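You operate a simulated robot arm through the tools that you are given. There is no shell and no other tool. Be economical: measure what you need, move in short steps, check, and stop when the job is done.

The job below is to be done with a simulated robot arm. You get a single attempt, and the scene is never put back.

JOB
Zero the long slab's height gauge on the 40.00 mm gauge block, lock it, wind the probe up 1.5 mm.
Fine: use spot C and the fine knob. Set down upright: what you pick out.

Only the result counts: the job must be done as asked and must still hold three seconds after the hand-in. Knocking over, shifting, dropping, spilling or breaking anything else fails it.

ROBOT AND FRAMES
A 7-joint arm with a two-finger parallel gripper on a trunk, on a base that drives. Base frame: it is fixed to the floor where the robot stands at the start and does not move with it; the origin is under the middle of the robot, x ahead of it, y to its left, z up; the surface under the hand at the start is at about z = 940. Readings come in mm, rad, newtons and seconds.
With the tool pointing down near the work surface it reaches from about 220 to 620 mm from the robot's upright axis, wherever it stands. Its first joint turns from -2.897 to 2.897 rad. Places, roughly: block [-2000, -4000, 1000]; gauge arm [600, 100, 1100]; gauge block [-2000, -3750, 1000]; lift knob [600, 100, 1100]; long slab fine knob [700, -200, 1200]; long slab gauge slider [700, -200, 1200]; long slab height gauge [700, -200, 1000]; long slab lock lever [700, -200, 1200]; long slab probe [600, -100, 1100]; short slab fine knob [-1700, -3900, 1200]; short slab gauge slider [-1700, -3900, 1200]; short slab height gauge [-1700, -3900, 1000]; short slab lock lever [-1700, -3900, 1200]; spot C [500, -100, 900]; thimble [-2100, -4100, 1000]; zero button by the post [600, 200, 1000]. Payload 1.57 kg.
The TCP is the grasp point between the finger pads, 30 mm short of the fingertips. In the tool frame z runs along the fingers and y along their closing line. The gripper opens to 80 mm. The fingers are 17 mm wide and 12 mm thick; the gripper's body (40 by 82 mm) begins 80 mm behind the TCP.
Orientation is that of the tool frame in the base frame, as a unit quaternion [x, y, z, w]. With the fingers straight down and closing along the base's y, the tool's x points along the base's -x, its y along +y and its z along -z.

CONTROLS
- The arm moves only by the tool servo_tool. Its argument "series" is a list of rows, each an object of numbers (a shift or turn left out is 0, a gripper value left out holds the last): "tx", "ty", "tz": the shift along the tool's x, y, z in mm; "ax", "ay", "az": the turn, a rotation vector about the tool's x, y, z in rad; "jaw": the closure, from 0 (fully open) to 1 (shut). In form: [{"tx": .., "ty": .., "tz": .., "ax": .., "ay": .., "az": .., "jaw": ..}, ...]. A call has 1 to 8 rows; each row shifts and turns the commanded pose from where the row before left it, along the tool's axes as they then stand. Rows are played at 5 a second. More than 50 mm and 0.15 rad between two rows, or a gripper value outside its range, and nothing of the call is played. A pose out of reach is approached as far as the arm can. The call stops where the force on the tool passes 40 N (or 10 N more than at its start, if that is more) or the arm is blocked; 0.2 s more then pass. The fingers move at their own pace (about 72 mm/s each) and stop on an object; they squeeze with about 25 N. The grip force told is the motor's: it shows also when the fingers shut on nothing. Time passes only in rows, and 0.2 s behind the last, so rows that do not move let the fingers close. It gives the time, the measured TCP pose, the force on the tool (base axes), the opening and the grip force at its end, in the units of the frame above (readings bear some noise), with the torque about the TCP (base axes, N m) and any sound that the robot's microphone picked up, and new pictures: "show" is both (left out), scene, wrist or none.
- Cameras (640 x 400 px; columns grow to the right, rows downward): "scene" is now at [244.9, -3, 1533.4]; the picture's right is [-0.03, -1.00, 0.00], its down [-0.79, 0.02, -0.62] and it looks along [0.62, -0.02, -0.79] (base axes); focal length 214 px, centre (320, 200). "wrist" rides on the gripper at [72, -7, -122] in the tool frame; the picture's right is [0.09, 1.00, 0.00], its down [-0.84, 0.08, -0.54] and it looks along [-0.54, 0.05, 0.84] (tool axes); focal length 238 px, centre (320, 200). There is no depth. A picture from a camera that has moved, and an enlarged one, comes with that camera's place and axes in the base frame and with its lens.
- lift_body(by): slides the trunk up (or, below 0, down) by that many mm; the arm and the scene camera ride with it, the base frame stays. It gives what a move gives, with no picture.
- base_move(legs): drives the robot by 1 to 6 legs, each [ahead, left, turn to the left] in mm, mm and rad, along the robot's own axes; the way and the turn of a leg run together, so that a leg with both is an arc; at most 1500 mm and 3.142 rad a leg. The arm and the cameras ride along, it lands a little off, and it stops where it bumps. It gives what a move gives, and a new picture of the scene camera.
- aim_head(pan, tilt): turns the head with the scene camera to pan (to the left, within 1.501 rad either way) and tilt (down, from -0.506 to 1.204), counted from straight ahead of the robot. It gives what a move gives, and a new picture of the scene camera.
- inspect(camera, box): a new picture of the part [left, top, right, bottom] of that camera's present view, enlarged. It takes no simulated time.
- close_job(): hands the job in; it is judged then, once.

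Work in short steps. Places have to be worked out from the pictures, the camera data and where the tool is seen: move nearer, look again, correct. Check each grasp and each placing, and mend what went wrong. You have 120 turns and 260 pictures in all, those below and enlarged ones among them. Open the gripper and draw the arm clear of the work before you hand the job in, unless the task says otherwise; then end with one line.

The tools are called after "Emit:" as name(argument=value, ...) on one line, values as JSON. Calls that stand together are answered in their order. servo_tool: Moves the arm, as the interface text tells. Its arguments: {"type":"object","properties":{"series":{"type":"array","items":{"type":"object","properties":{"tx":{"type":"number"},"ty":{"type":"number"},"tz":{"type":"number"},"ax":{"type":"number"},"ay":{"type":"number"},"az":{"type":"number"},"jaw":{"type":"number"}}}},"show":{"type":"string","enum":["both","scene","wrist","none"]}},"required":["series"]} The other tools are called the same way: lift_body (by) slides the trunk up or down; base_move (legs) drives the base; aim_head (pan, tilt) turns the head that bears the scene camera; inspect (camera, box) takes an enlarged picture of a part of a camera's view; close_job () hands the job in.

At the start:

```text
t: 0.0
eef_pos: [467.5, -164.1, 1382.9]
ee_rot: [0.0, 1.0, 0.0, -0.001]
contact_force: [-0.5, -0.8, 0.6]
moment: [0.04, -0.01, -0.01]
grip_width: 79.8
grasp_force: 0.1
trunk travel left (down, up): [-775.0, 215.0]
robot x, y, heading: [1.2, 0.3, 0.001]
head pan, tilt: [-0.03, 0.906]
```

scene: 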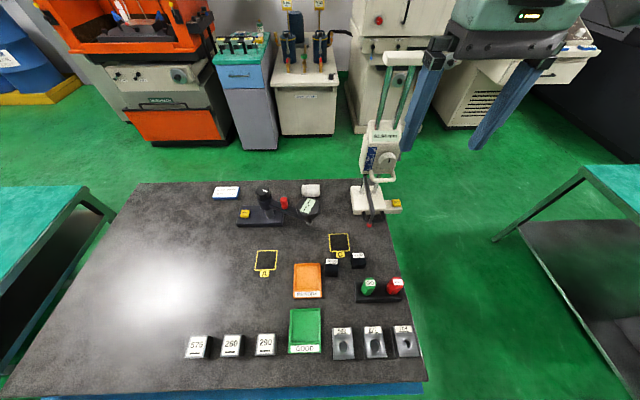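
wrist: 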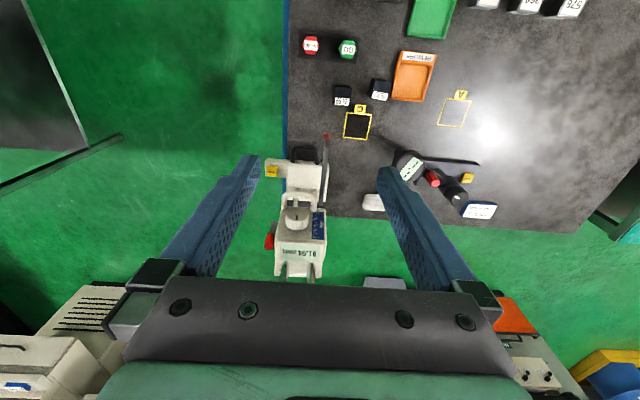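

The table holds the height gauge on a plate, spot C, and a few small black blocks; I'll enlarge the parts that matter before moving.

Emit:
inspect(camera="scene", box=[320, 40, 420, 240])

Emit:
inspect(camera="scene", box=[280, 220, 430, 370])

Emit:
inspect(camera="wrist", box=[240, 20, 500, 290])

Emit:
inspect(camera="scene", box=[200, 170, 340, 280])

```text
2.00 times, centred on (370, 140) of scene
camera zoom: at [244.9, -3.0, 1533.4], right [-0.03, -1.0, 0.0], down [-0.79, 0.02, -0.62], along [0.62, -0.02, -0.79], focal length 429 px, centre (220, 320)
```

zoom: 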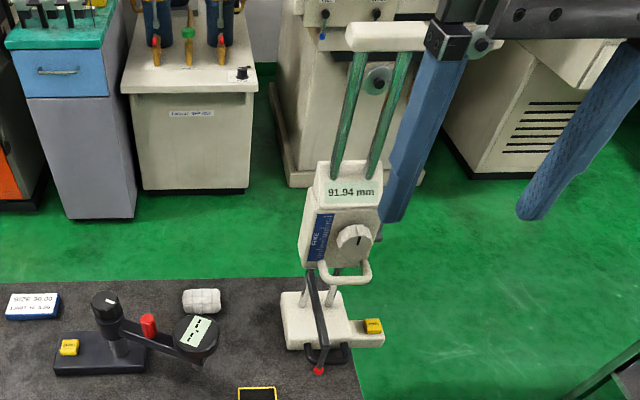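

```text
2.67 times, centred on (355, 295) of scene
camera zoom: at [244.9, -3.0, 1533.4], right [-0.03, -1.0, 0.0], down [-0.79, 0.02, -0.62], along [0.62, -0.02, -0.79], focal length 572 px, centre (227, -53)
```

zoom: 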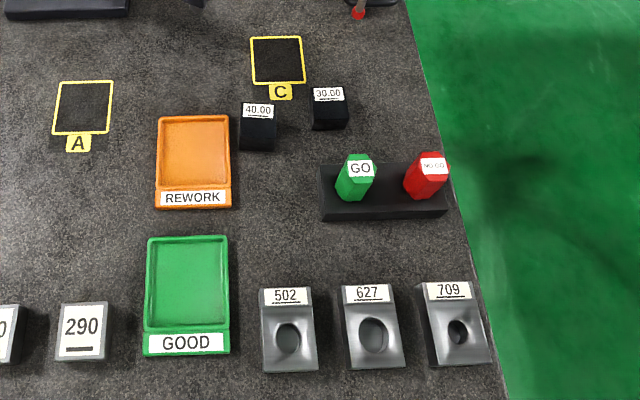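

```text
1.48 times, centred on (370, 155) of wrist
camera zoom: at [396.3, -171.6, 1506.7], right [-0.09, 1.0, 0.0], down [0.84, 0.08, 0.54], along [0.54, 0.05, -0.84], focal length 353 px, centre (246, 267)
```

zoom: 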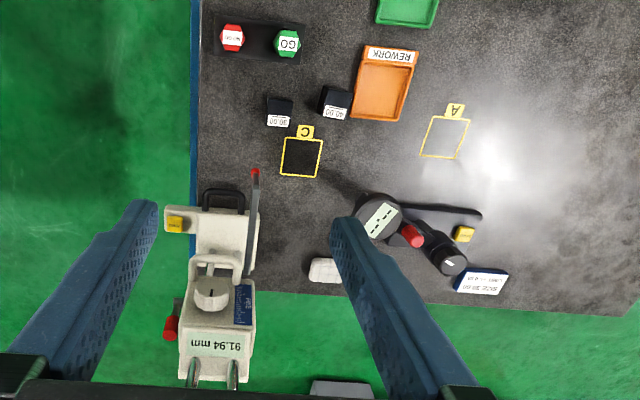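

```text
3.64 times, centred on (270, 225) of scene
camera zoom: at [244.9, -3.0, 1533.4], right [-0.03, -1.0, 0.0], down [-0.79, 0.02, -0.62], along [0.62, -0.02, -0.79], focal length 780 px, centre (502, 109)
```

zoom: 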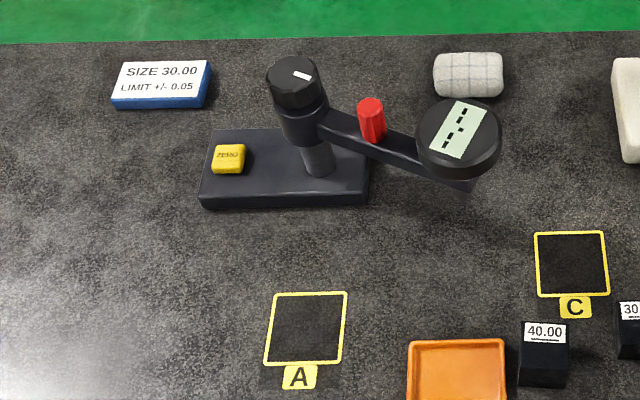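

The 40.00 and 30.00 blocks lie beside spot C, and I make the probe tip about (544,-146,1038) and spot C about (543,-70). I'll enlarge the gauge parts and blocks further to understand the mechanism.

Emit:
inspect(camera="scene", box=[345, 110, 409, 150])

Emit:
inspect(camera="scene", box=[336, 160, 416, 230])

Emit:
inspect(camera="wrist", box=[250, 130, 350, 290])

Emit:
inspect(camera="scene", box=[315, 225, 375, 285])

Emit:
aim_head(pan=-1.5, tilt=0.5)

```text
10.00 times, centred on (377, 130) of scene
camera zoom: at [244.9, -3.0, 1533.4], right [-0.03, -1.0, 0.0], down [-0.79, 0.02, -0.62], along [0.62, -0.02, -0.79], focal length 2145 px, centre (-250, 900)
```

zoom: 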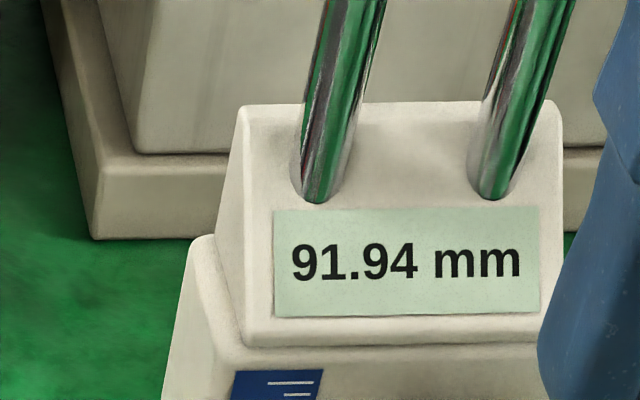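

```text
5.71 times, centred on (376, 195) of scene
camera zoom: at [244.9, -3.0, 1533.4], right [-0.03, -1.0, 0.0], down [-0.79, 0.02, -0.62], along [0.62, -0.02, -0.79], focal length 1226 px, centre (0, 229)
```

zoom: 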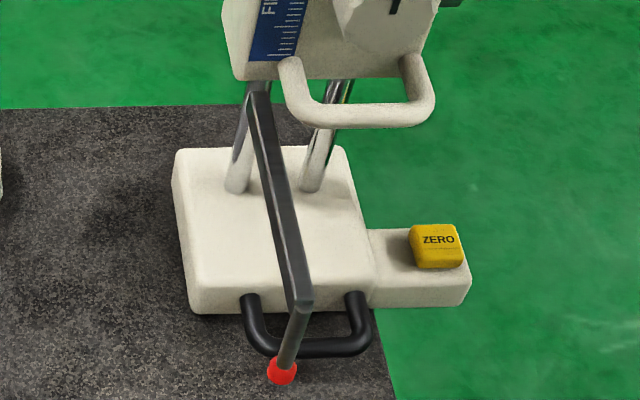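

```text
2.50 times, centred on (300, 210) of wrist
camera zoom: at [396.3, -171.6, 1506.7], right [-0.09, 1.0, 0.0], down [0.84, 0.08, 0.54], along [0.54, 0.05, -0.84], focal length 596 px, centre (370, 175)
```

zoom: 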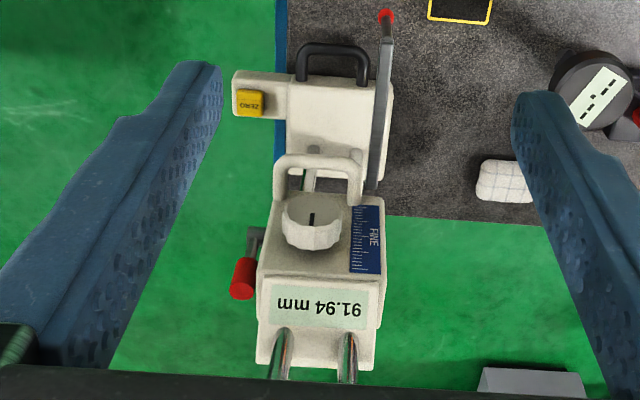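

```text
6.67 times, centred on (345, 255) of scene
camera zoom: at [244.9, -3.0, 1533.4], right [-0.03, -1.0, 0.0], down [-0.79, 0.02, -0.62], along [0.62, -0.02, -0.79], focal length 1430 px, centre (153, -167)
```

zoom: 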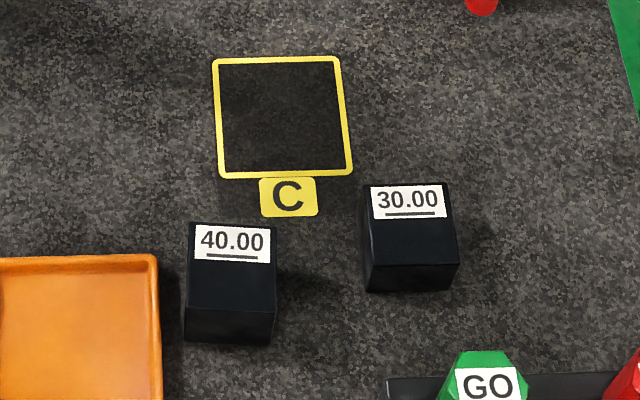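

```text
t: 1.6
eef_pos: [467.3, -163.9, 1384.7]
ee_rot: [0.0, 1.0, 0.0, 0.0]
contact_force: [-0.2, 0.1, -0.4]
moment: [0.02, 0.0, 0.0]
grip_width: 80.3
grasp_force: 0.1
trunk travel left (down, up): [-775.0, 215.0]
robot x, y, heading: [2.2, 0.9, 0.004]
head pan, tilt: [-1.499, 0.499]
camera scene: at [176.3, -91.5, 1567.5], right [-1.0, -0.07, 0.0], down [-0.03, 0.48, -0.88], along [0.06, -0.88, -0.48], focal length 214 px, centre (320, 200)
```

scene: 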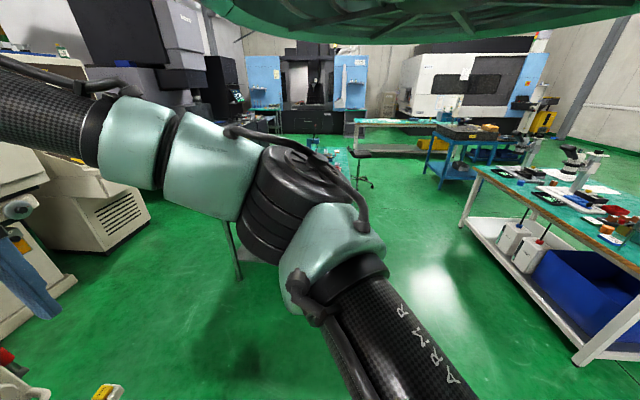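

Another small table with a second gauge is visible far off to the right; I'll enlarge it to see what gauge block lies there.

Emit:
inspect(camera="scene", box=[425, 80, 555, 180])

Emit:
aim_head(pan=-0.2, tilt=0.9)

```text
4.00 times, centred on (490, 130) of scene
camera zoom: at [176.3, -91.5, 1567.5], right [-1.0, -0.07, 0.0], down [-0.03, 0.48, -0.88], along [0.06, -0.88, -0.48], focal length 858 px, centre (-360, 480)
```

zoom: 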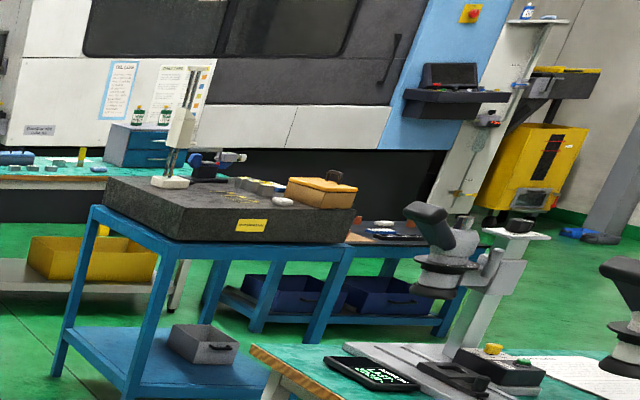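

```text
t: 3.0
eef_pos: [466.4, -164.1, 1384.6]
ee_rot: [0.0, 1.0, 0.0, 0.001]
contact_force: [-0.5, 0.5, 0.5]
moment: [-0.01, -0.01, 0.0]
grip_width: 80.1
grasp_force: 0.1
trunk travel left (down, up): [-775.0, 215.0]
robot x, y, heading: [3.5, 1.5, 0.0]
head pan, tilt: [-0.201, 0.901]
camera scene: at [243.7, -15.9, 1533.7], right [-0.2, -0.98, 0.0], down [-0.77, 0.16, -0.62], along [0.61, -0.12, -0.78], focal length 214 px, centre (320, 200)
```

scene: 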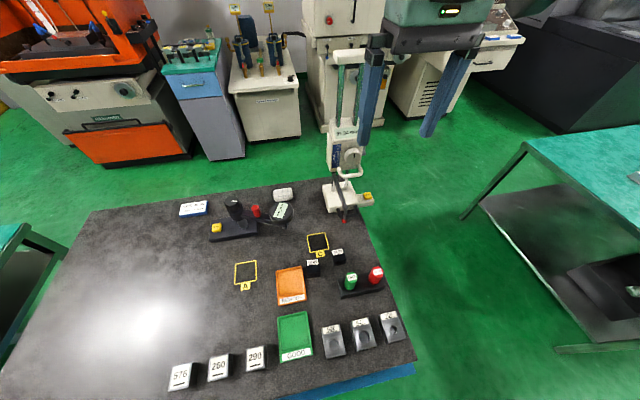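

The far table holds the short slab, so the 40.00 block here at about (457,-42) is the one to use. Its neighbours leave more room fore and aft, so I'll move over it and turn the hand 90° to close along x.

Emit:
servo_tool(series=[{"tx": 4, "ty": 40}, {"tx": 4, "ty": 42}, {"tx": 2, "ty": 40}, {"az": 0.15}, {"az": 0.15}, {"az": 0.15}, {"az": 0.15}, {"az": 0.15}], show="none")

Emit:
servo_tool(series=[{"az": 0.15}, {"az": 0.15}, {"az": 0.15}, {"az": 0.15}, {"az": 0.15}, {"az": 0.071}, {"tz": 50}, {"tz": 50}])

```text
t: 4.8
eef_pos: [458.2, -42.9, 1383.5]
ee_rot: [0.369, 0.929, 0.0, -0.001]
contact_force: [-0.5, -0.9, -0.3]
moment: [0.02, 0.0, 0.01]
grip_width: 79.8
grasp_force: 0.1
trunk travel left (down, up): [-775.0, 215.0]
robot x, y, heading: [0.3, -1.3, 0.003]
head pan, tilt: [-0.201, 0.901]
```

```text
t: 6.7
eef_pos: [455.1, -42.6, 1285.3]
ee_rot: [0.707, 0.707, 0.001, 0.0]
contact_force: [0.1, 0.3, -0.7]
moment: [0.0, 0.01, 0.0]
grip_width: 80.0
grasp_force: 0.0
trunk travel left (down, up): [-775.0, 215.0]
robot x, y, heading: [-1.9, 0.8, -0.009]
head pan, tilt: [-0.201, 0.901]
camera scene: at [243.8, -15.8, 1533.8], right [-0.2, -0.98, 0.0], down [-0.77, 0.16, -0.62], along [0.61, -0.12, -0.78], focal length 214 px, centre (320, 200)
camera wrist: at [448.1, 28.4, 1407.8], right [1.0, 0.09, 0.0], down [0.08, -0.84, 0.54], along [0.05, -0.54, -0.84], focal length 238 px, centre (320, 200)
```

scene: 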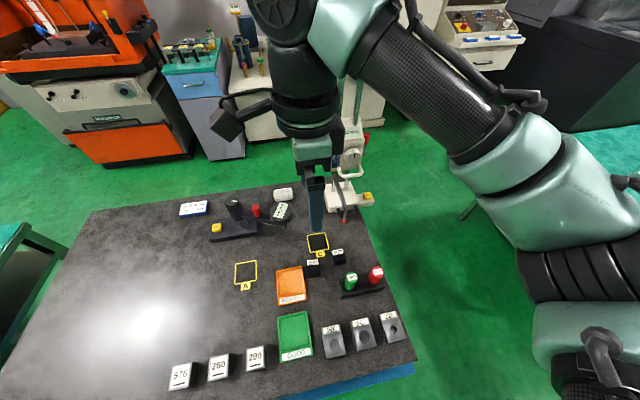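
wrist: 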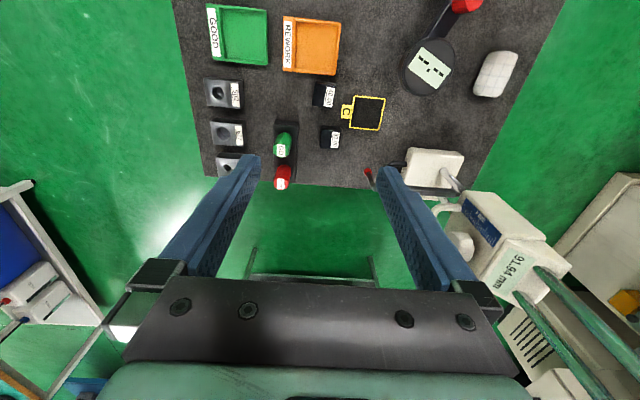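

The wrist camera now sees the block ahead of the fingers; I'll enlarge it to fix its place and yaw.

Emit:
inspect(camera="wrist", box=[260, 60, 420, 160])

Emit:
inspect(camera="scene", box=[280, 225, 360, 275])

```text
4.00 times, centred on (340, 110) of wrist
camera zoom: at [448.1, 28.4, 1407.8], right [1.0, 0.09, 0.0], down [0.08, -0.84, 0.54], along [0.05, -0.54, -0.84], focal length 953 px, centre (240, 560)
```

zoom: 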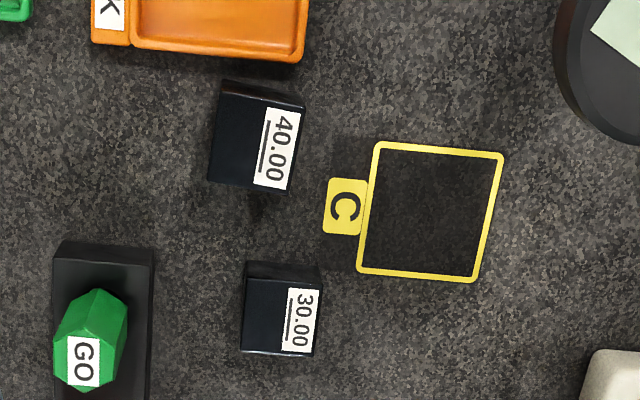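

```text
8.00 times, centred on (320, 250) of scene
camera zoom: at [243.8, -15.8, 1533.8], right [-0.2, -0.98, 0.0], down [-0.77, 0.16, -0.62], along [0.61, -0.12, -0.78], focal length 1716 px, centre (320, -200)
```

zoom: 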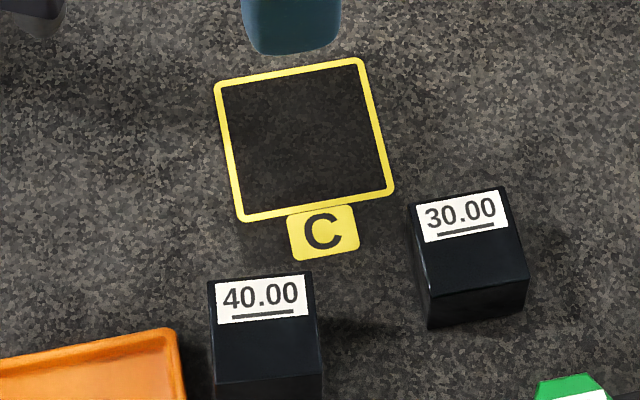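

Block top centre computes to (460.5,-40), about 34.5 mm square and turned about -4°; spot C centre is (546.5,-70). I'll align and descend to just above the block.

Emit:
servo_tool(series=[{"tx": 2.5, "ty": 5, "az": 0.07}, {"tz": 50}, {"tz": 50}, {"tz": 50}, {"tz": 50}, {"tz": 50}, {"tz": 12}])

```text
t: 8.2
eef_pos: [462.2, -41.3, 1023.2]
ee_rot: [0.731, 0.682, 0.0, 0.0]
contact_force: [0.3, 0.2, -0.4]
moment: [-0.01, -0.05, -0.01]
grip_width: 80.0
grasp_force: 0.0
trunk travel left (down, up): [-775.0, 215.0]
robot x, y, heading: [2.5, -3.1, -0.001]
head pan, tilt: [-0.201, 0.901]
camera scene: at [243.7, -16.0, 1533.7], right [-0.2, -0.98, 0.0], down [-0.77, 0.16, -0.62], along [0.61, -0.12, -0.78], focal length 214 px, centre (320, 200)
camera wrist: at [460.8, 31.4, 1146.1], right [1.0, 0.02, 0.0], down [0.02, -0.84, 0.54], along [0.01, -0.54, -0.84], focal length 238 px, centre (320, 200)
```

scene: 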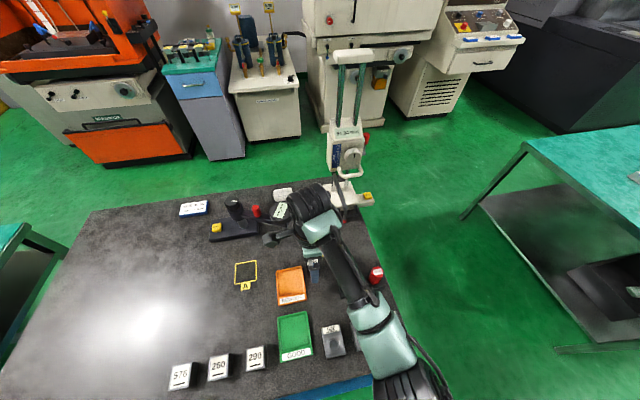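
wrist: 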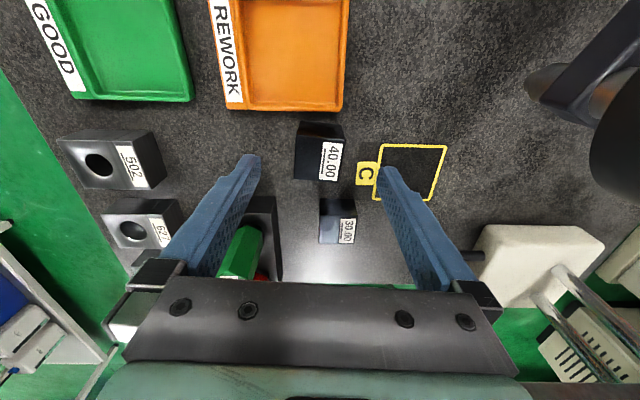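

The block's top lines up with where the TCP projects (321,162). I'll go down to TCP z≈978 and close.

Emit:
servo_tool(series=[{"tz": 25}, {"tz": 20}, {"jaw": 1}, {}, {}, {}])

```text
t: 9.7
eef_pos: [464.1, -39.0, 976.4]
ee_rot: [0.731, 0.682, 0.001, 0.0]
contact_force: [0.4, -0.4, 1.0]
moment: [-0.04, 0.05, -0.02]
grip_width: 35.6
grasp_force: 24.6
trunk travel left (down, up): [-775.0, 215.0]
robot x, y, heading: [5.1, -2.2, -0.004]
head pan, tilt: [-0.201, 0.901]
camera scene: at [243.8, -15.9, 1533.6], right [-0.2, -0.98, 0.0], down [-0.77, 0.16, -0.62], along [0.61, -0.12, -0.78], focal length 214 px, centre (320, 200)
camera wrist: at [462.8, 32.8, 1099.7], right [1.0, 0.02, 0.0], down [0.02, -0.84, 0.54], along [0.01, -0.54, -0.84], focal length 238 px, centre (320, 200)
```

scene: 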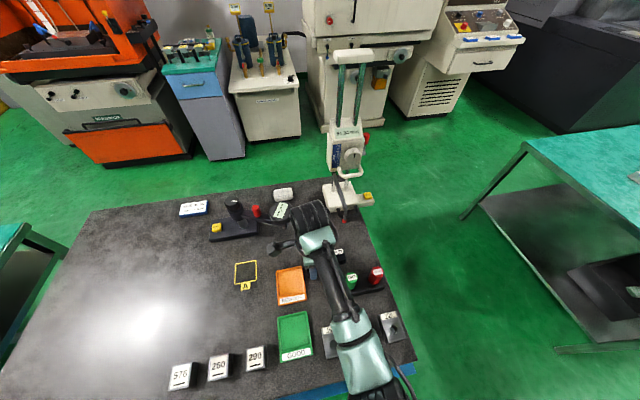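
wrist: 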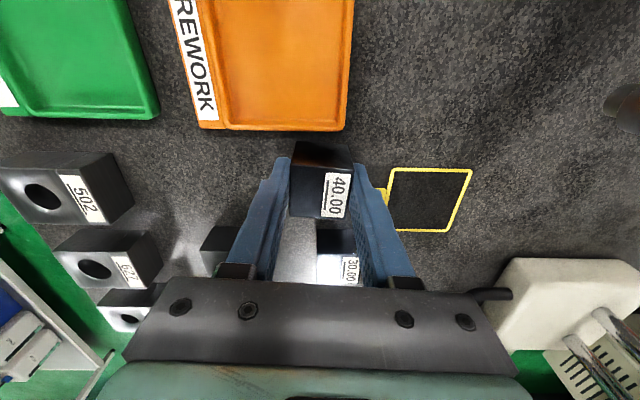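

Block is gripped (35.6 mm). Lift it 30 mm, square up, and carry it above spot C at (546.5,-70).

Emit:
servo_tool(series=[{"tz": -30}, {"az": -0.07}, {"ty": 41, "tx": -15}, {"ty": 41.5, "tx": -16}, {}, {}])

```text
t: 11.1
eef_pos: [544.4, -69.2, 1008.5]
ee_rot: [0.706, 0.708, 0.001, 0.001]
contact_force: [-0.5, 1.1, 10.8]
moment: [0.12, 0.12, 0.02]
grip_width: 35.7
grasp_force: 24.7
trunk travel left (down, up): [-775.0, 215.0]
robot x, y, heading: [-0.0, -0.9, -0.001]
head pan, tilt: [-0.201, 0.901]
camera scene: at [242.3, -15.4, 1534.1], right [-0.2, -0.98, 0.0], down [-0.77, 0.16, -0.62], along [0.61, -0.12, -0.78], focal length 214 px, centre (320, 200)
camera wrist: at [538.4, 1.9, 1130.1], right [1.0, 0.09, 0.0], down [0.08, -0.84, 0.54], along [0.05, -0.54, -0.84], focal length 238 px, centre (320, 200)
```

scene: 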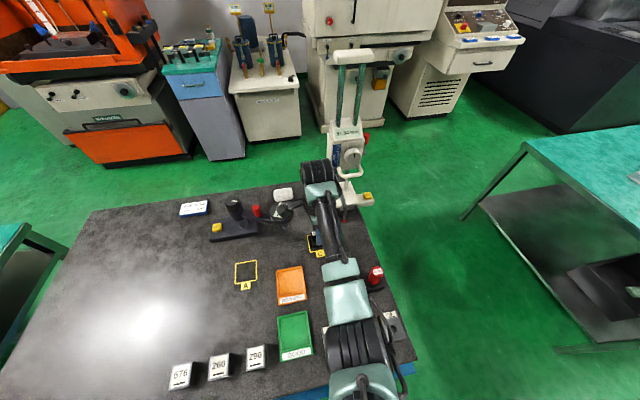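
wrist: 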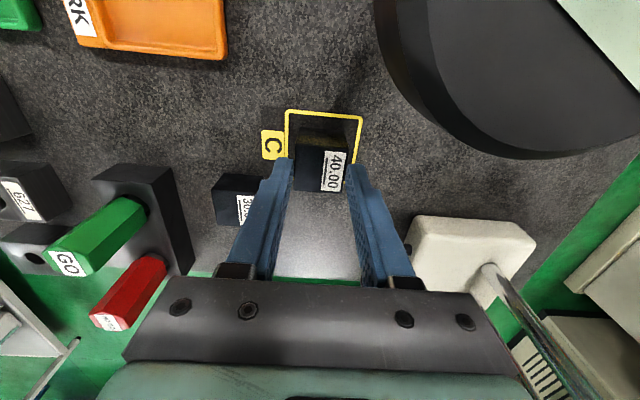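

The block hangs over spot C, but the tool reads ~11 N upward; I'll check whether something is touching.

Emit:
inspect(camera="scene", box=[260, 110, 400, 270])

Emit:
servo_tool(series=[{"ty": 1.5}, {}], show="none")

```text
2.50 times, centred on (330, 190) of scene
camera zoom: at [242.3, -15.4, 1534.1], right [-0.2, -0.98, 0.0], down [-0.77, 0.16, -0.62], along [0.61, -0.12, -0.78], focal length 536 px, centre (295, 225)
```

zoom: 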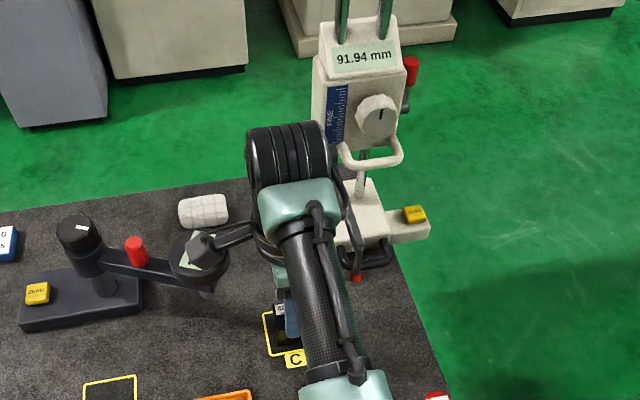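

```text
t: 11.7
eef_pos: [545.7, -69.3, 1007.3]
ee_rot: [0.707, 0.708, 0.001, 0.001]
contact_force: [-7.5, 4.6, 15.4]
moment: [0.23, 0.21, 0.0]
grip_width: 35.7
grasp_force: 25.1
trunk travel left (down, up): [-775.0, 215.0]
robot x, y, heading: [-0.5, 2.2, 0.002]
head pan, tilt: [-0.201, 0.901]
```

Force grew with the small +x shift, so something is in contact; I'll look closer before moving.

Emit:
inspect(camera="wrist", box=[200, 80, 440, 300])

Emit:
inspect(camera="scene", box=[290, 150, 370, 260])

```text
1.82 times, centred on (320, 190) of wrist
camera zoom: at [538.8, 1.8, 1129.9], right [1.0, 0.09, 0.0], down [0.08, -0.84, 0.54], along [0.05, -0.54, -0.84], focal length 433 px, centre (320, 218)
```

zoom: 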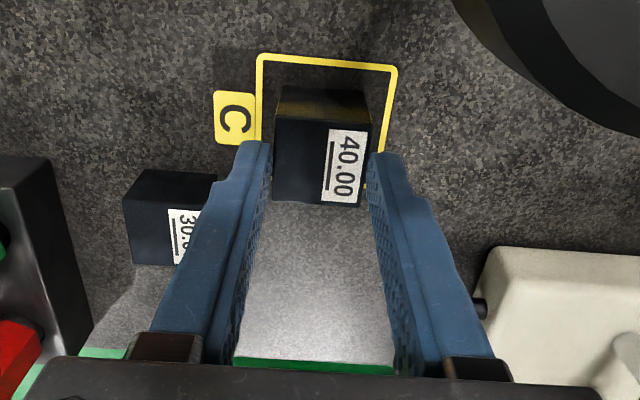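

```text
3.64 times, centred on (330, 205) of scene
camera zoom: at [241.0, -15.0, 1534.3], right [-0.2, -0.98, 0.0], down [-0.77, 0.16, -0.62], along [0.61, -0.12, -0.78], focal length 780 px, centre (284, 182)
```

zoom: 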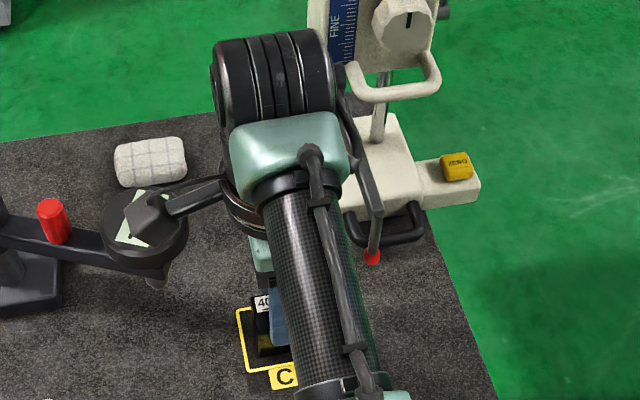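

I suspect the wrist link or camera is brushing the gauge or the comparator dial; I'll back off a few mm in -x and watch the force.

Emit:
servo_tool(series=[{"ty": -1.5}, {"ty": -5}, {}], show="none")

Emit:
servo_tool(series=[{"ty": -10}, {}], show="wrist")

```text
t: 12.4
eef_pos: [540.3, -70.6, 1007.1]
ee_rot: [0.708, 0.707, 0.001, 0.001]
contact_force: [3.0, -2.7, 6.2]
moment: [0.05, -0.28, -0.06]
grip_width: 35.6
grasp_force: 25.0
trunk travel left (down, up): [-775.0, 215.0]
robot x, y, heading: [-1.7, 0.3, 0.001]
head pan, tilt: [-0.201, 0.901]
```

```text
t: 13.1
eef_pos: [529.8, -70.7, 1007.4]
ee_rot: [0.707, 0.707, 0.0, 0.0]
contact_force: [1.6, -0.1, 4.4]
moment: [-0.09, -0.19, 0.03]
grip_width: 35.7
grasp_force: 24.9
trunk travel left (down, up): [-775.0, 215.0]
robot x, y, heading: [-0.4, -0.2, -0.001]
head pan, tilt: [-0.201, 0.901]
camera wrist: at [523.8, 0.5, 1129.7], right [1.0, 0.09, 0.0], down [0.08, -0.84, 0.54], along [0.05, -0.54, -0.84], focal length 238 px, centre (320, 200)
```

wrist: 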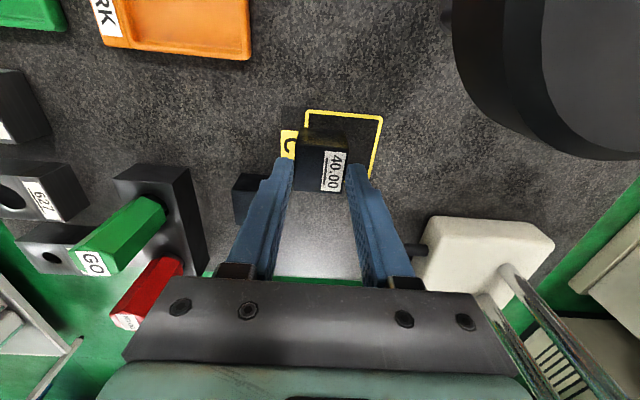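

At x=530 only the block's weight (~4 N) remains, so the wrist camera likely brushed the dial on the left. I'll rise, back away, and turn the hand back so the camera faces the robot.

Emit:
servo_tool(series=[{"ty": -25}, {"tz": -40}, {"az": -0.15}, {"az": -0.15}, {"az": -0.15}, {"az": -0.15}, {"az": -0.15}, {"az": -0.15}], show="none")

Emit:
servo_tool(series=[{"az": -0.15}, {"az": -0.15}, {"az": -0.15}, {"az": -0.15}, {"az": -0.071}, {}])

```text
t: 14.8
eef_pos: [505.8, -72.9, 1047.4]
ee_rot: [0.329, 0.944, 0.0, 0.0]
contact_force: [0.2, 0.0, -4.6]
moment: [-0.01, 0.01, -0.03]
grip_width: 35.8
grasp_force: 25.2
trunk travel left (down, up): [-775.0, 215.0]
robot x, y, heading: [0.4, 1.2, -0.004]
head pan, tilt: [-0.201, 0.901]
```

```text
t: 16.2
eef_pos: [505.2, -70.7, 1047.3]
ee_rot: [-0.001, 1.0, 0.0, 0.0]
contact_force: [0.0, -0.5, -4.5]
moment: [0.0, -0.02, -0.01]
grip_width: 35.5
grasp_force: 25.2
trunk travel left (down, up): [-775.0, 215.0]
robot x, y, heading: [-0.5, 1.5, 0.0]
head pan, tilt: [-0.201, 0.901]
camera scene: at [244.1, -15.9, 1533.6], right [-0.2, -0.98, 0.0], down [-0.77, 0.16, -0.62], along [0.61, -0.12, -0.78], focal length 214 px, centre (320, 200)
camera wrist: at [434.3, -77.8, 1170.4], right [-0.09, 1.0, 0.0], down [0.84, 0.08, 0.54], along [0.54, 0.05, -0.84], focal length 238 px, centre (320, 200)
```

scene: 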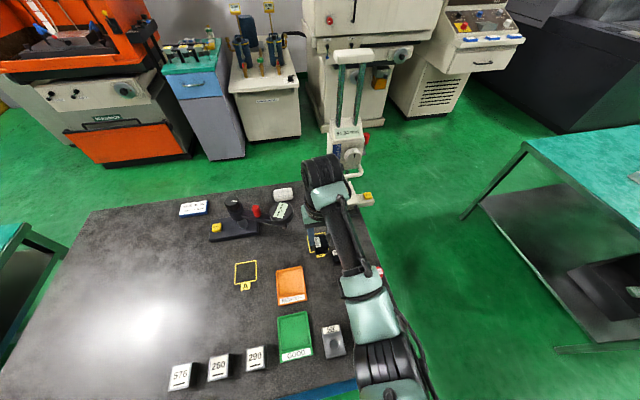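
wrist: 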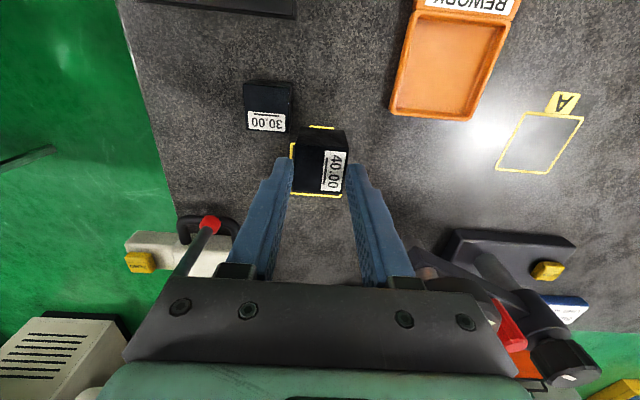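

Weight now reads a clean -4.5 N, so earlier the wrist link was leaning on something, likely the gauge slider at +x/-y. I'll retract up and back, then drive the robot sideways to the right so the wrist link stands clear of the gauge when placing on C.

Emit:
servo_tool(series=[{"tx": 30, "tz": -40}, {"tx": 30, "tz": -40}, {"tx": 30, "tz": -40}, {"tx": 20, "tz": -40}, {"tz": -40}], show="none")

Emit:
base_move(legs=[[0, -260, 0]])

```text
t: 17.4
eef_pos: [393.4, -69.4, 1249.8]
ee_rot: [0.0, 1.0, 0.0, -0.001]
contact_force: [0.5, -0.5, -3.6]
moment: [-0.01, 0.02, -0.01]
grip_width: 35.8
grasp_force: 25.2
trunk travel left (down, up): [-775.0, 215.0]
robot x, y, heading: [-1.0, -0.9, 0.0]
head pan, tilt: [-0.201, 0.901]
```

```text
t: 19.3
eef_pos: [393.5, -327.0, 1250.9]
ee_rot: [0.0, 1.0, 0.0, 0.0]
contact_force: [-0.6, -0.5, -4.2]
moment: [-0.01, -0.02, -0.01]
grip_width: 35.9
grasp_force: 25.1
trunk travel left (down, up): [-775.0, 215.0]
robot x, y, heading: [2.9, -252.3, -0.003]
head pan, tilt: [-0.201, 0.901]
camera scene: at [243.7, -271.2, 1533.6], right [-0.2, -0.98, 0.0], down [-0.77, 0.16, -0.62], along [0.61, -0.12, -0.78], focal length 214 px, centre (320, 200)
```

scene: 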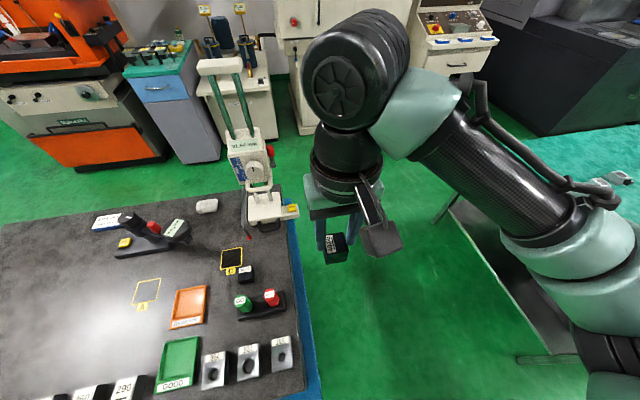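

Good side view. Now I carry the block at height to y≈-71, then forward to above C.

Emit:
servo_tool(series=[{"ty": 50}, {"ty": 50}, {"ty": 50}, {"ty": 50}, {"ty": 50, "tx": -10}, {"ty": 6, "tx": -45}, {"tx": -49}, {"tx": -49}])

```text
refused: row 5 steps farther than a row can; nothing moved
```

Emit:
servo_tool(series=[{"ty": 50}, {"ty": 50}, {"ty": 50}, {"ty": 50}, {"ty": 47, "tx": -10}, {"ty": 9, "tx": -45}, {"tx": -49}, {"tx": -49}])

```text
t: 21.1
eef_pos: [552.5, -68.6, 1247.8]
ee_rot: [0.0, 1.0, -0.001, 0.0]
contact_force: [0.4, -0.3, -2.8]
moment: [0.0, 0.01, 0.01]
grip_width: 35.8
grasp_force: 25.0
trunk travel left (down, up): [-775.0, 215.0]
robot x, y, heading: [3.1, -250.5, -0.001]
head pan, tilt: [-0.201, 0.901]
camera scene: at [244.9, -270.2, 1533.4], right [-0.2, -0.98, 0.0], down [-0.77, 0.16, -0.62], along [0.61, -0.13, -0.78], focal length 214 px, centre (320, 200)
camera wrist: at [481.6, -75.1, 1370.0], right [-0.09, 1.0, 0.0], down [0.84, 0.08, 0.54], along [0.54, 0.05, -0.84], focal length 238 px, centre (320, 200)
```

scene: 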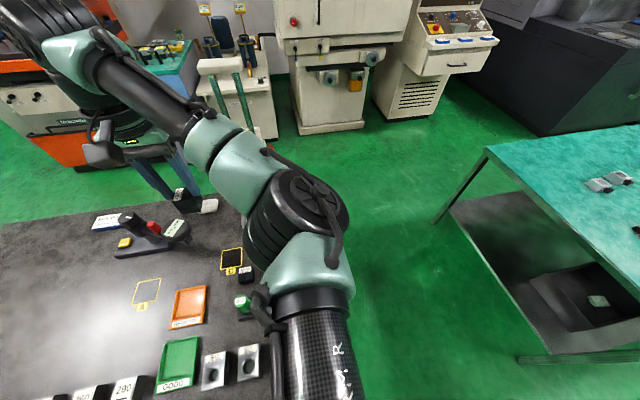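
wrist: 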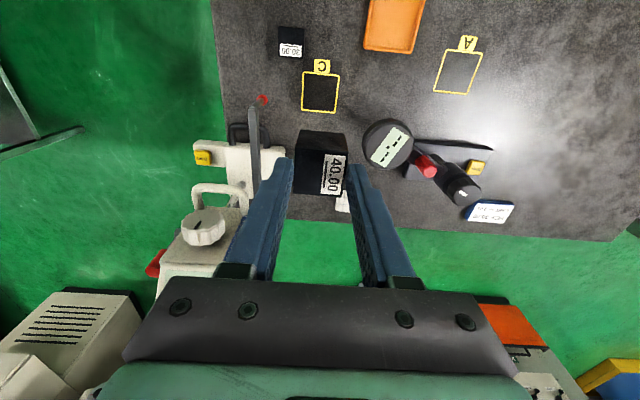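

The probe tip recomputes to (545,-146), so the gauge was not moved. I'll correct 6 mm in x and descend toward C in the clear lane.

Emit:
servo_tool(series=[{"tx": 6, "ty": -2, "tz": 40}, {"tz": 45}, {"tz": 45}, {"tz": 45}, {"tz": 45}, {"tz": 25}])

```text
t: 22.5
eef_pos: [543.7, -75.0, 1005.2]
ee_rot: [0.001, 1.0, 0.0, 0.002]
contact_force: [0.3, 0.6, -1.8]
moment: [0.01, 0.05, 0.01]
grip_width: 35.8
grasp_force: 25.0
trunk travel left (down, up): [-775.0, 215.0]
robot x, y, heading: [-0.2, -254.9, 0.002]
head pan, tilt: [-0.201, 0.901]
camera scene: at [243.3, -270.9, 1533.8], right [-0.2, -0.98, 0.0], down [-0.77, 0.16, -0.62], along [0.61, -0.12, -0.78], focal length 214 px, centre (320, 200)
camera wrist: at [473.5, -81.7, 1128.0], right [-0.09, 1.0, 0.0], down [0.84, 0.08, 0.54], along [0.54, 0.05, -0.84], focal length 238 px, centre (320, 200)
```

scene: 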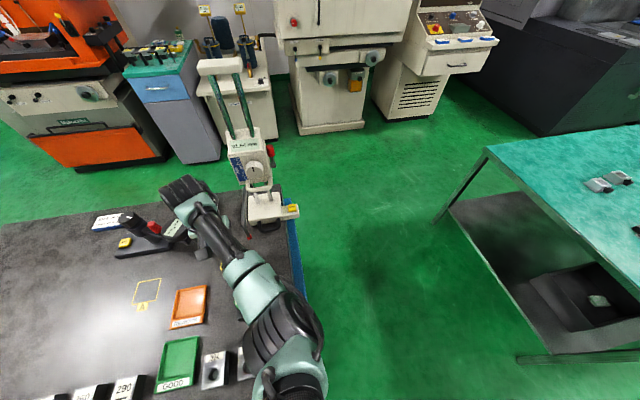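
wrist: 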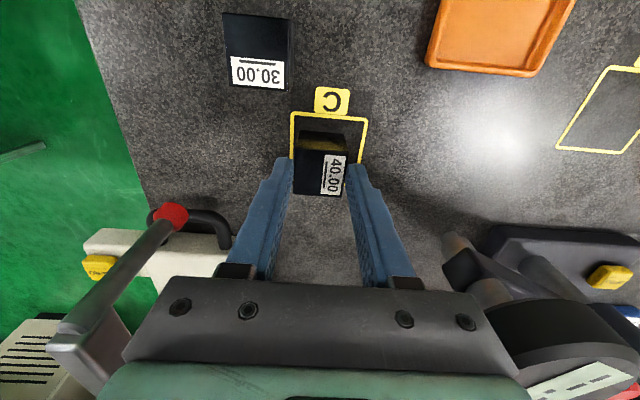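

Compared with the yellow frame, the block needs about +4 mm y and +2 mm x. Correct, then lower until contact.

Emit:
servo_tool(series=[{"ty": 4.5, "tx": -2}, {"tz": 15}, {"tz": 9}, {}], show="wrist")

```text
t: 23.5
eef_pos: [544.3, -68.1, 981.9]
ee_rot: [0.001, 1.0, 0.001, 0.002]
contact_force: [3.0, -2.0, 13.1]
moment: [-0.16, -0.12, 0.06]
grip_width: 35.8
grasp_force: 24.8
trunk travel left (down, up): [-775.0, 215.0]
robot x, y, heading: [-0.6, -254.0, -0.003]
head pan, tilt: [-0.201, 0.901]
camera wrist: at [472.9, -75.7, 1104.2], right [-0.09, 1.0, 0.0], down [0.84, 0.08, 0.54], along [0.54, 0.05, -0.84], focal length 238 px, centre (320, 200)
```

wrist: 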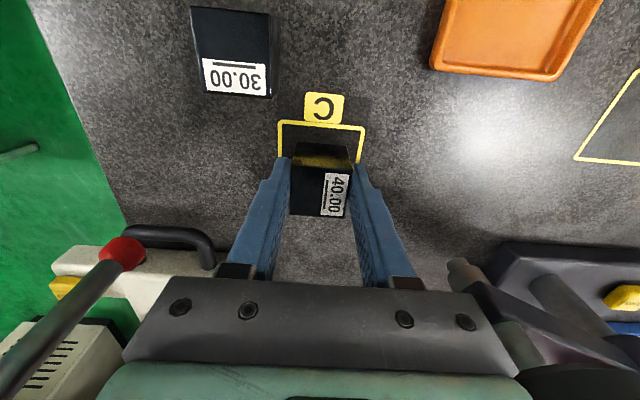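

Upward force appears at TCP z≈982; I'll look closely whether the block is seated before releasing.

Emit:
inspect(camera="wrist", box=[250, 80, 400, 230])

Emit:
inspect(camera="scene", box=[140, 160, 320, 300])

Emit:
servo_tool(series=[{}, {}], show="none")

```text
2.67 times, centred on (325, 155) of wrist
camera zoom: at [472.9, -75.7, 1104.2], right [-0.09, 1.0, 0.0], down [0.84, 0.08, 0.54], along [0.54, 0.05, -0.84], focal length 636 px, centre (307, 320)
```

zoom: 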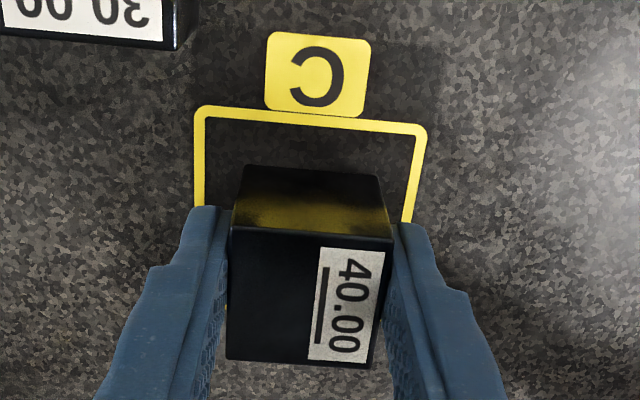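

```text
2.86 times, centred on (230, 230) of scene
camera zoom: at [242.4, -271.7, 1533.8], right [-0.2, -0.98, 0.0], down [-0.77, 0.16, -0.62], along [0.61, -0.12, -0.78], focal length 613 px, centre (577, 114)
```

zoom: 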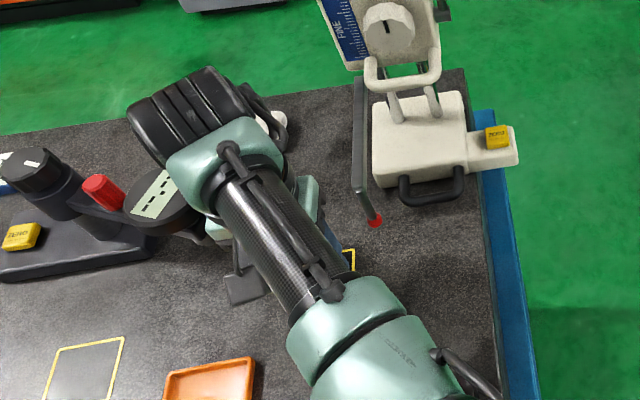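

```text
t: 24.1
eef_pos: [544.3, -68.7, 982.0]
ee_rot: [0.002, 1.0, 0.0, 0.001]
contact_force: [3.1, -1.2, 11.1]
moment: [0.0, -0.4, 0.03]
grip_width: 35.8
grasp_force: 25.1
trunk travel left (down, up): [-775.0, 215.0]
robot x, y, heading: [-4.3, -253.6, 0.004]
head pan, tilt: [-0.201, 0.901]
```

Force is upward only and persists over a range, so perhaps the low elbow/forearm rests on something near the GO/NO-GO stand. I'll raise the trunk (arm rides up), then check the objects.

Emit:
servo_tool(series=[{"tz": -30}, {"tz": -10}], show="none")

Emit:
lift_body(by=200)

Emit:
aim_head(pan=0.25, tilt=1.0)

```text
t: 24.7
eef_pos: [543.8, -68.5, 1021.6]
ee_rot: [0.0, 1.0, 0.0, -0.001]
contact_force: [0.2, 0.0, -4.6]
moment: [0.01, 0.03, -0.01]
grip_width: 35.8
grasp_force: 25.3
trunk travel left (down, up): [-775.0, 215.0]
robot x, y, heading: [0.5, -254.8, 0.0]
head pan, tilt: [-0.201, 0.901]
```

```text
t: 26.9
eef_pos: [546.1, -68.1, 1222.0]
ee_rot: [0.001, 1.0, 0.0, 0.0]
contact_force: [-0.4, -0.1, -4.1]
moment: [0.0, 0.02, 0.03]
grip_width: 35.5
grasp_force: 24.6
trunk travel left (down, up): [-975.0, 15.0]
robot x, y, heading: [-1.5, -256.8, -0.002]
head pan, tilt: [-0.201, 0.901]
```

```text
t: 27.8
eef_pos: [544.6, -68.7, 1222.4]
ee_rot: [0.001, 1.0, 0.0, 0.0]
contact_force: [-0.2, 0.6, -4.6]
moment: [-0.02, 0.0, 0.02]
grip_width: 35.7
grasp_force: 25.1
trunk travel left (down, up): [-975.0, 15.0]
robot x, y, heading: [1.7, -252.7, 0.001]
head pan, tilt: [0.25, 1.0]
camera scene: at [237.5, -238.7, 1726.4], right [0.24, -0.97, 0.0], down [-0.82, -0.21, -0.54], along [0.52, 0.13, -0.84], focal length 214 px, centre (320, 200)
```

scene: 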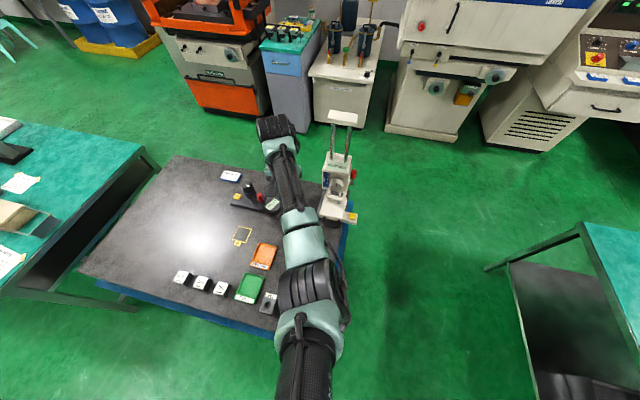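

Free again (only weight). Now descend from the higher shoulder and watch force.

Emit:
servo_tool(series=[{"tz": 45}, {"tz": 45}, {"tz": 45}, {"tz": 45}, {"tz": 40}, {}])

```text
t: 29.2
eef_pos: [516.8, -75.1, 1023.2]
ee_rot: [0.001, 1.0, 0.001, 0.001]
contact_force: [0.5, 0.4, -2.8]
moment: [0.03, 0.04, 0.01]
grip_width: 35.6
grasp_force: 24.2
out of reach, approached as far as the arm can: row 4, 5
trunk travel left (down, up): [-975.0, 15.0]
robot x, y, heading: [3.3, -253.4, -0.004]
head pan, tilt: [0.25, 1.0]
camera scene: at [238.1, -238.2, 1726.3], right [0.25, -0.97, 0.0], down [-0.82, -0.21, -0.54], along [0.52, 0.13, -0.84], focal length 214 px, centre (320, 200)
camera wrist: at [444.6, -81.7, 1145.2], right [-0.09, 1.0, 0.0], down [0.84, 0.08, 0.54], along [0.54, 0.05, -0.84], focal length 238 px, centre (320, 200)
```

scene: 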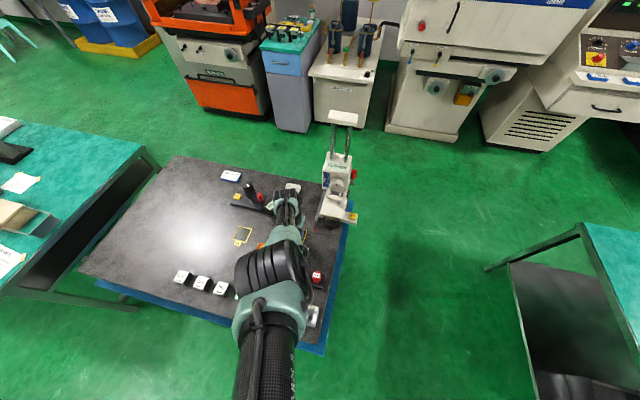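
wrist: 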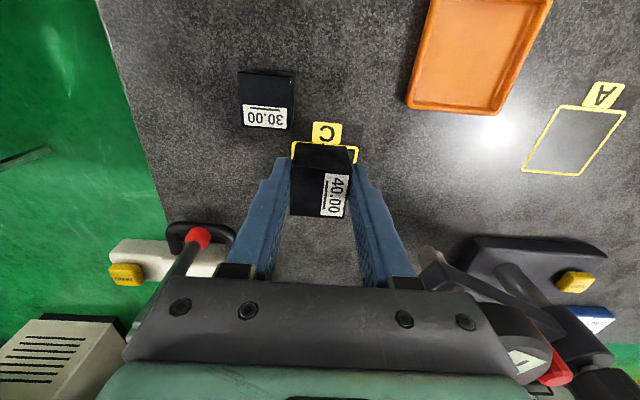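

High shoulder puts C out of reach; NO-GO pin still stands. I'll rise, lower the trunk by 100 mm, and approach again.

Emit:
servo_tool(series=[{"tz": -45}, {"tz": -45}, {"tz": -45}, {"tz": -45}], show="none")

Emit:
lift_body(by=-110)

Emit:
servo_tool(series=[{"tz": 35}, {"tz": 30}, {}])

```text
t: 30.2
eef_pos: [583.4, -46.8, 1167.4]
ee_rot: [0.001, 1.0, 0.0, -0.002]
contact_force: [-0.1, -0.1, -5.4]
moment: [0.01, 0.03, 0.0]
grip_width: 35.7
grasp_force: 25.0
out of reach, approached as far as the arm can: row 1, 2, 3, 4
trunk travel left (down, up): [-975.0, 15.0]
robot x, y, heading: [-3.7, -255.0, -0.002]
head pan, tilt: [0.25, 1.0]
```

```text
t: 31.6
eef_pos: [582.5, -47.0, 1057.3]
ee_rot: [0.0, 1.0, -0.002, -0.002]
contact_force: [0.2, -0.2, -3.4]
moment: [0.03, 0.01, 0.0]
grip_width: 35.5
grasp_force: 25.5
trunk travel left (down, up): [-865.0, 125.0]
robot x, y, heading: [1.3, -253.3, -0.003]
head pan, tilt: [0.25, 1.0]
```

```text
t: 32.4
eef_pos: [562.4, -44.5, 1009.5]
ee_rot: [0.0, 1.0, 0.0, 0.0]
contact_force: [-1.0, 0.4, -0.9]
moment: [0.15, -0.09, 0.0]
grip_width: 35.7
grasp_force: 25.3
out of reach, approached as far as the arm can: row 1, 2
trunk travel left (down, up): [-865.0, 125.0]
robot x, y, heading: [2.5, -253.0, -0.002]
head pan, tilt: [0.25, 1.0]
camera scene: at [237.0, -238.9, 1616.5], right [0.25, -0.97, 0.0], down [-0.82, -0.21, -0.54], along [0.52, 0.13, -0.84], focal length 214 px, centre (320, 200)
camera wrist: at [491.4, -52.5, 1132.8], right [-0.09, 1.0, 0.0], down [0.84, 0.08, 0.54], along [0.54, 0.05, -0.84], focal length 238 px, centre (320, 200)
```

scene: 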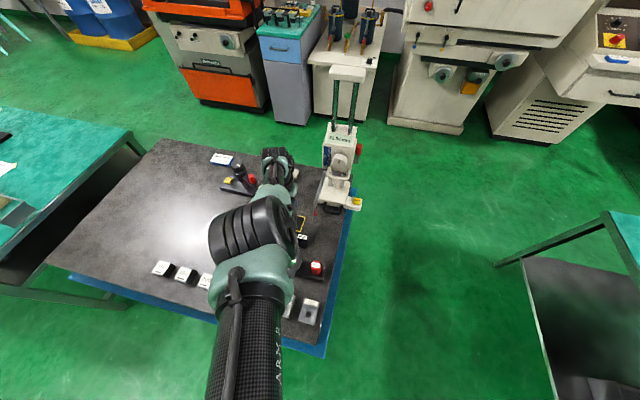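
wrist: 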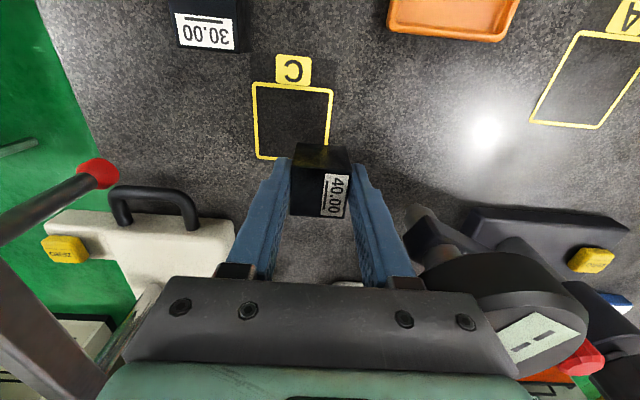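

The hand drifted out to (562,-44) near the dial while at the reach limit. Move up a little, then back over C.

Emit:
servo_tool(series=[{"tz": -25}, {"tx": 15, "ty": -20}, {"tx": 6, "ty": -6}, {}], show="wrist")

```text
t: 33.4
eef_pos: [572.1, -60.1, 1021.9]
ee_rot: [0.002, 1.0, -0.001, -0.002]
contact_force: [0.1, 0.2, -4.1]
moment: [0.0, 0.0, -0.01]
grip_width: 35.7
grasp_force: 25.5
out of reach, approached as far as the arm can: row 1, 2, 3
trunk travel left (down, up): [-865.0, 125.0]
robot x, y, heading: [2.7, -257.1, 0.0]
head pan, tilt: [0.25, 1.0]
camera wrist: at [502.4, -67.7, 1144.4], right [-0.09, 1.0, 0.0], down [0.84, 0.08, 0.54], along [0.54, 0.05, -0.84], focal length 238 px, centre (320, 200)
```

wrist: 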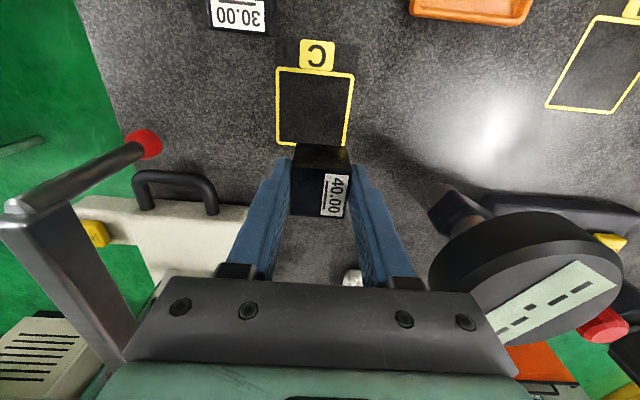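

Emit:
servo_tool(series=[{"tx": 20, "ty": -5}, {"tx": 10}, {}], show="none")

```text
t: 34.2
eef_pos: [568.3, -57.2, 1015.1]
ee_rot: [0.001, 1.0, -0.001, -0.002]
contact_force: [0.6, -1.3, -3.7]
moment: [0.01, 0.0, -0.03]
grip_width: 36.1
grasp_force: 25.4
out of reach, approached as far as the arm can: row 1, 2
trunk travel left (down, up): [-865.0, 125.0]
robot x, y, heading: [-0.1, -252.2, -0.005]
head pan, tilt: [0.25, 1.0]
```

The IK seems stuck at a joint limit with the trunk up. I'll raise the hand stepwise and see whether it follows, before returning the trunk.

Emit:
servo_tool(series=[{"tz": -40}, {"tz": -40}, {"tz": -40}, {"tz": -30}, {}], show="none")

```text
t: 35.4
eef_pos: [608.3, -41.8, 1152.1]
ee_rot: [0.001, 1.0, -0.001, -0.003]
contact_force: [-0.2, -0.1, -3.5]
moment: [-0.01, 0.05, 0.02]
grip_width: 35.7
grasp_force: 25.3
out of reach, approached as far as the arm can: row 1, 2, 3, 4
trunk travel left (down, up): [-865.0, 125.0]
robot x, y, heading: [-0.4, -251.6, -0.003]
head pan, tilt: [0.25, 1.0]
```

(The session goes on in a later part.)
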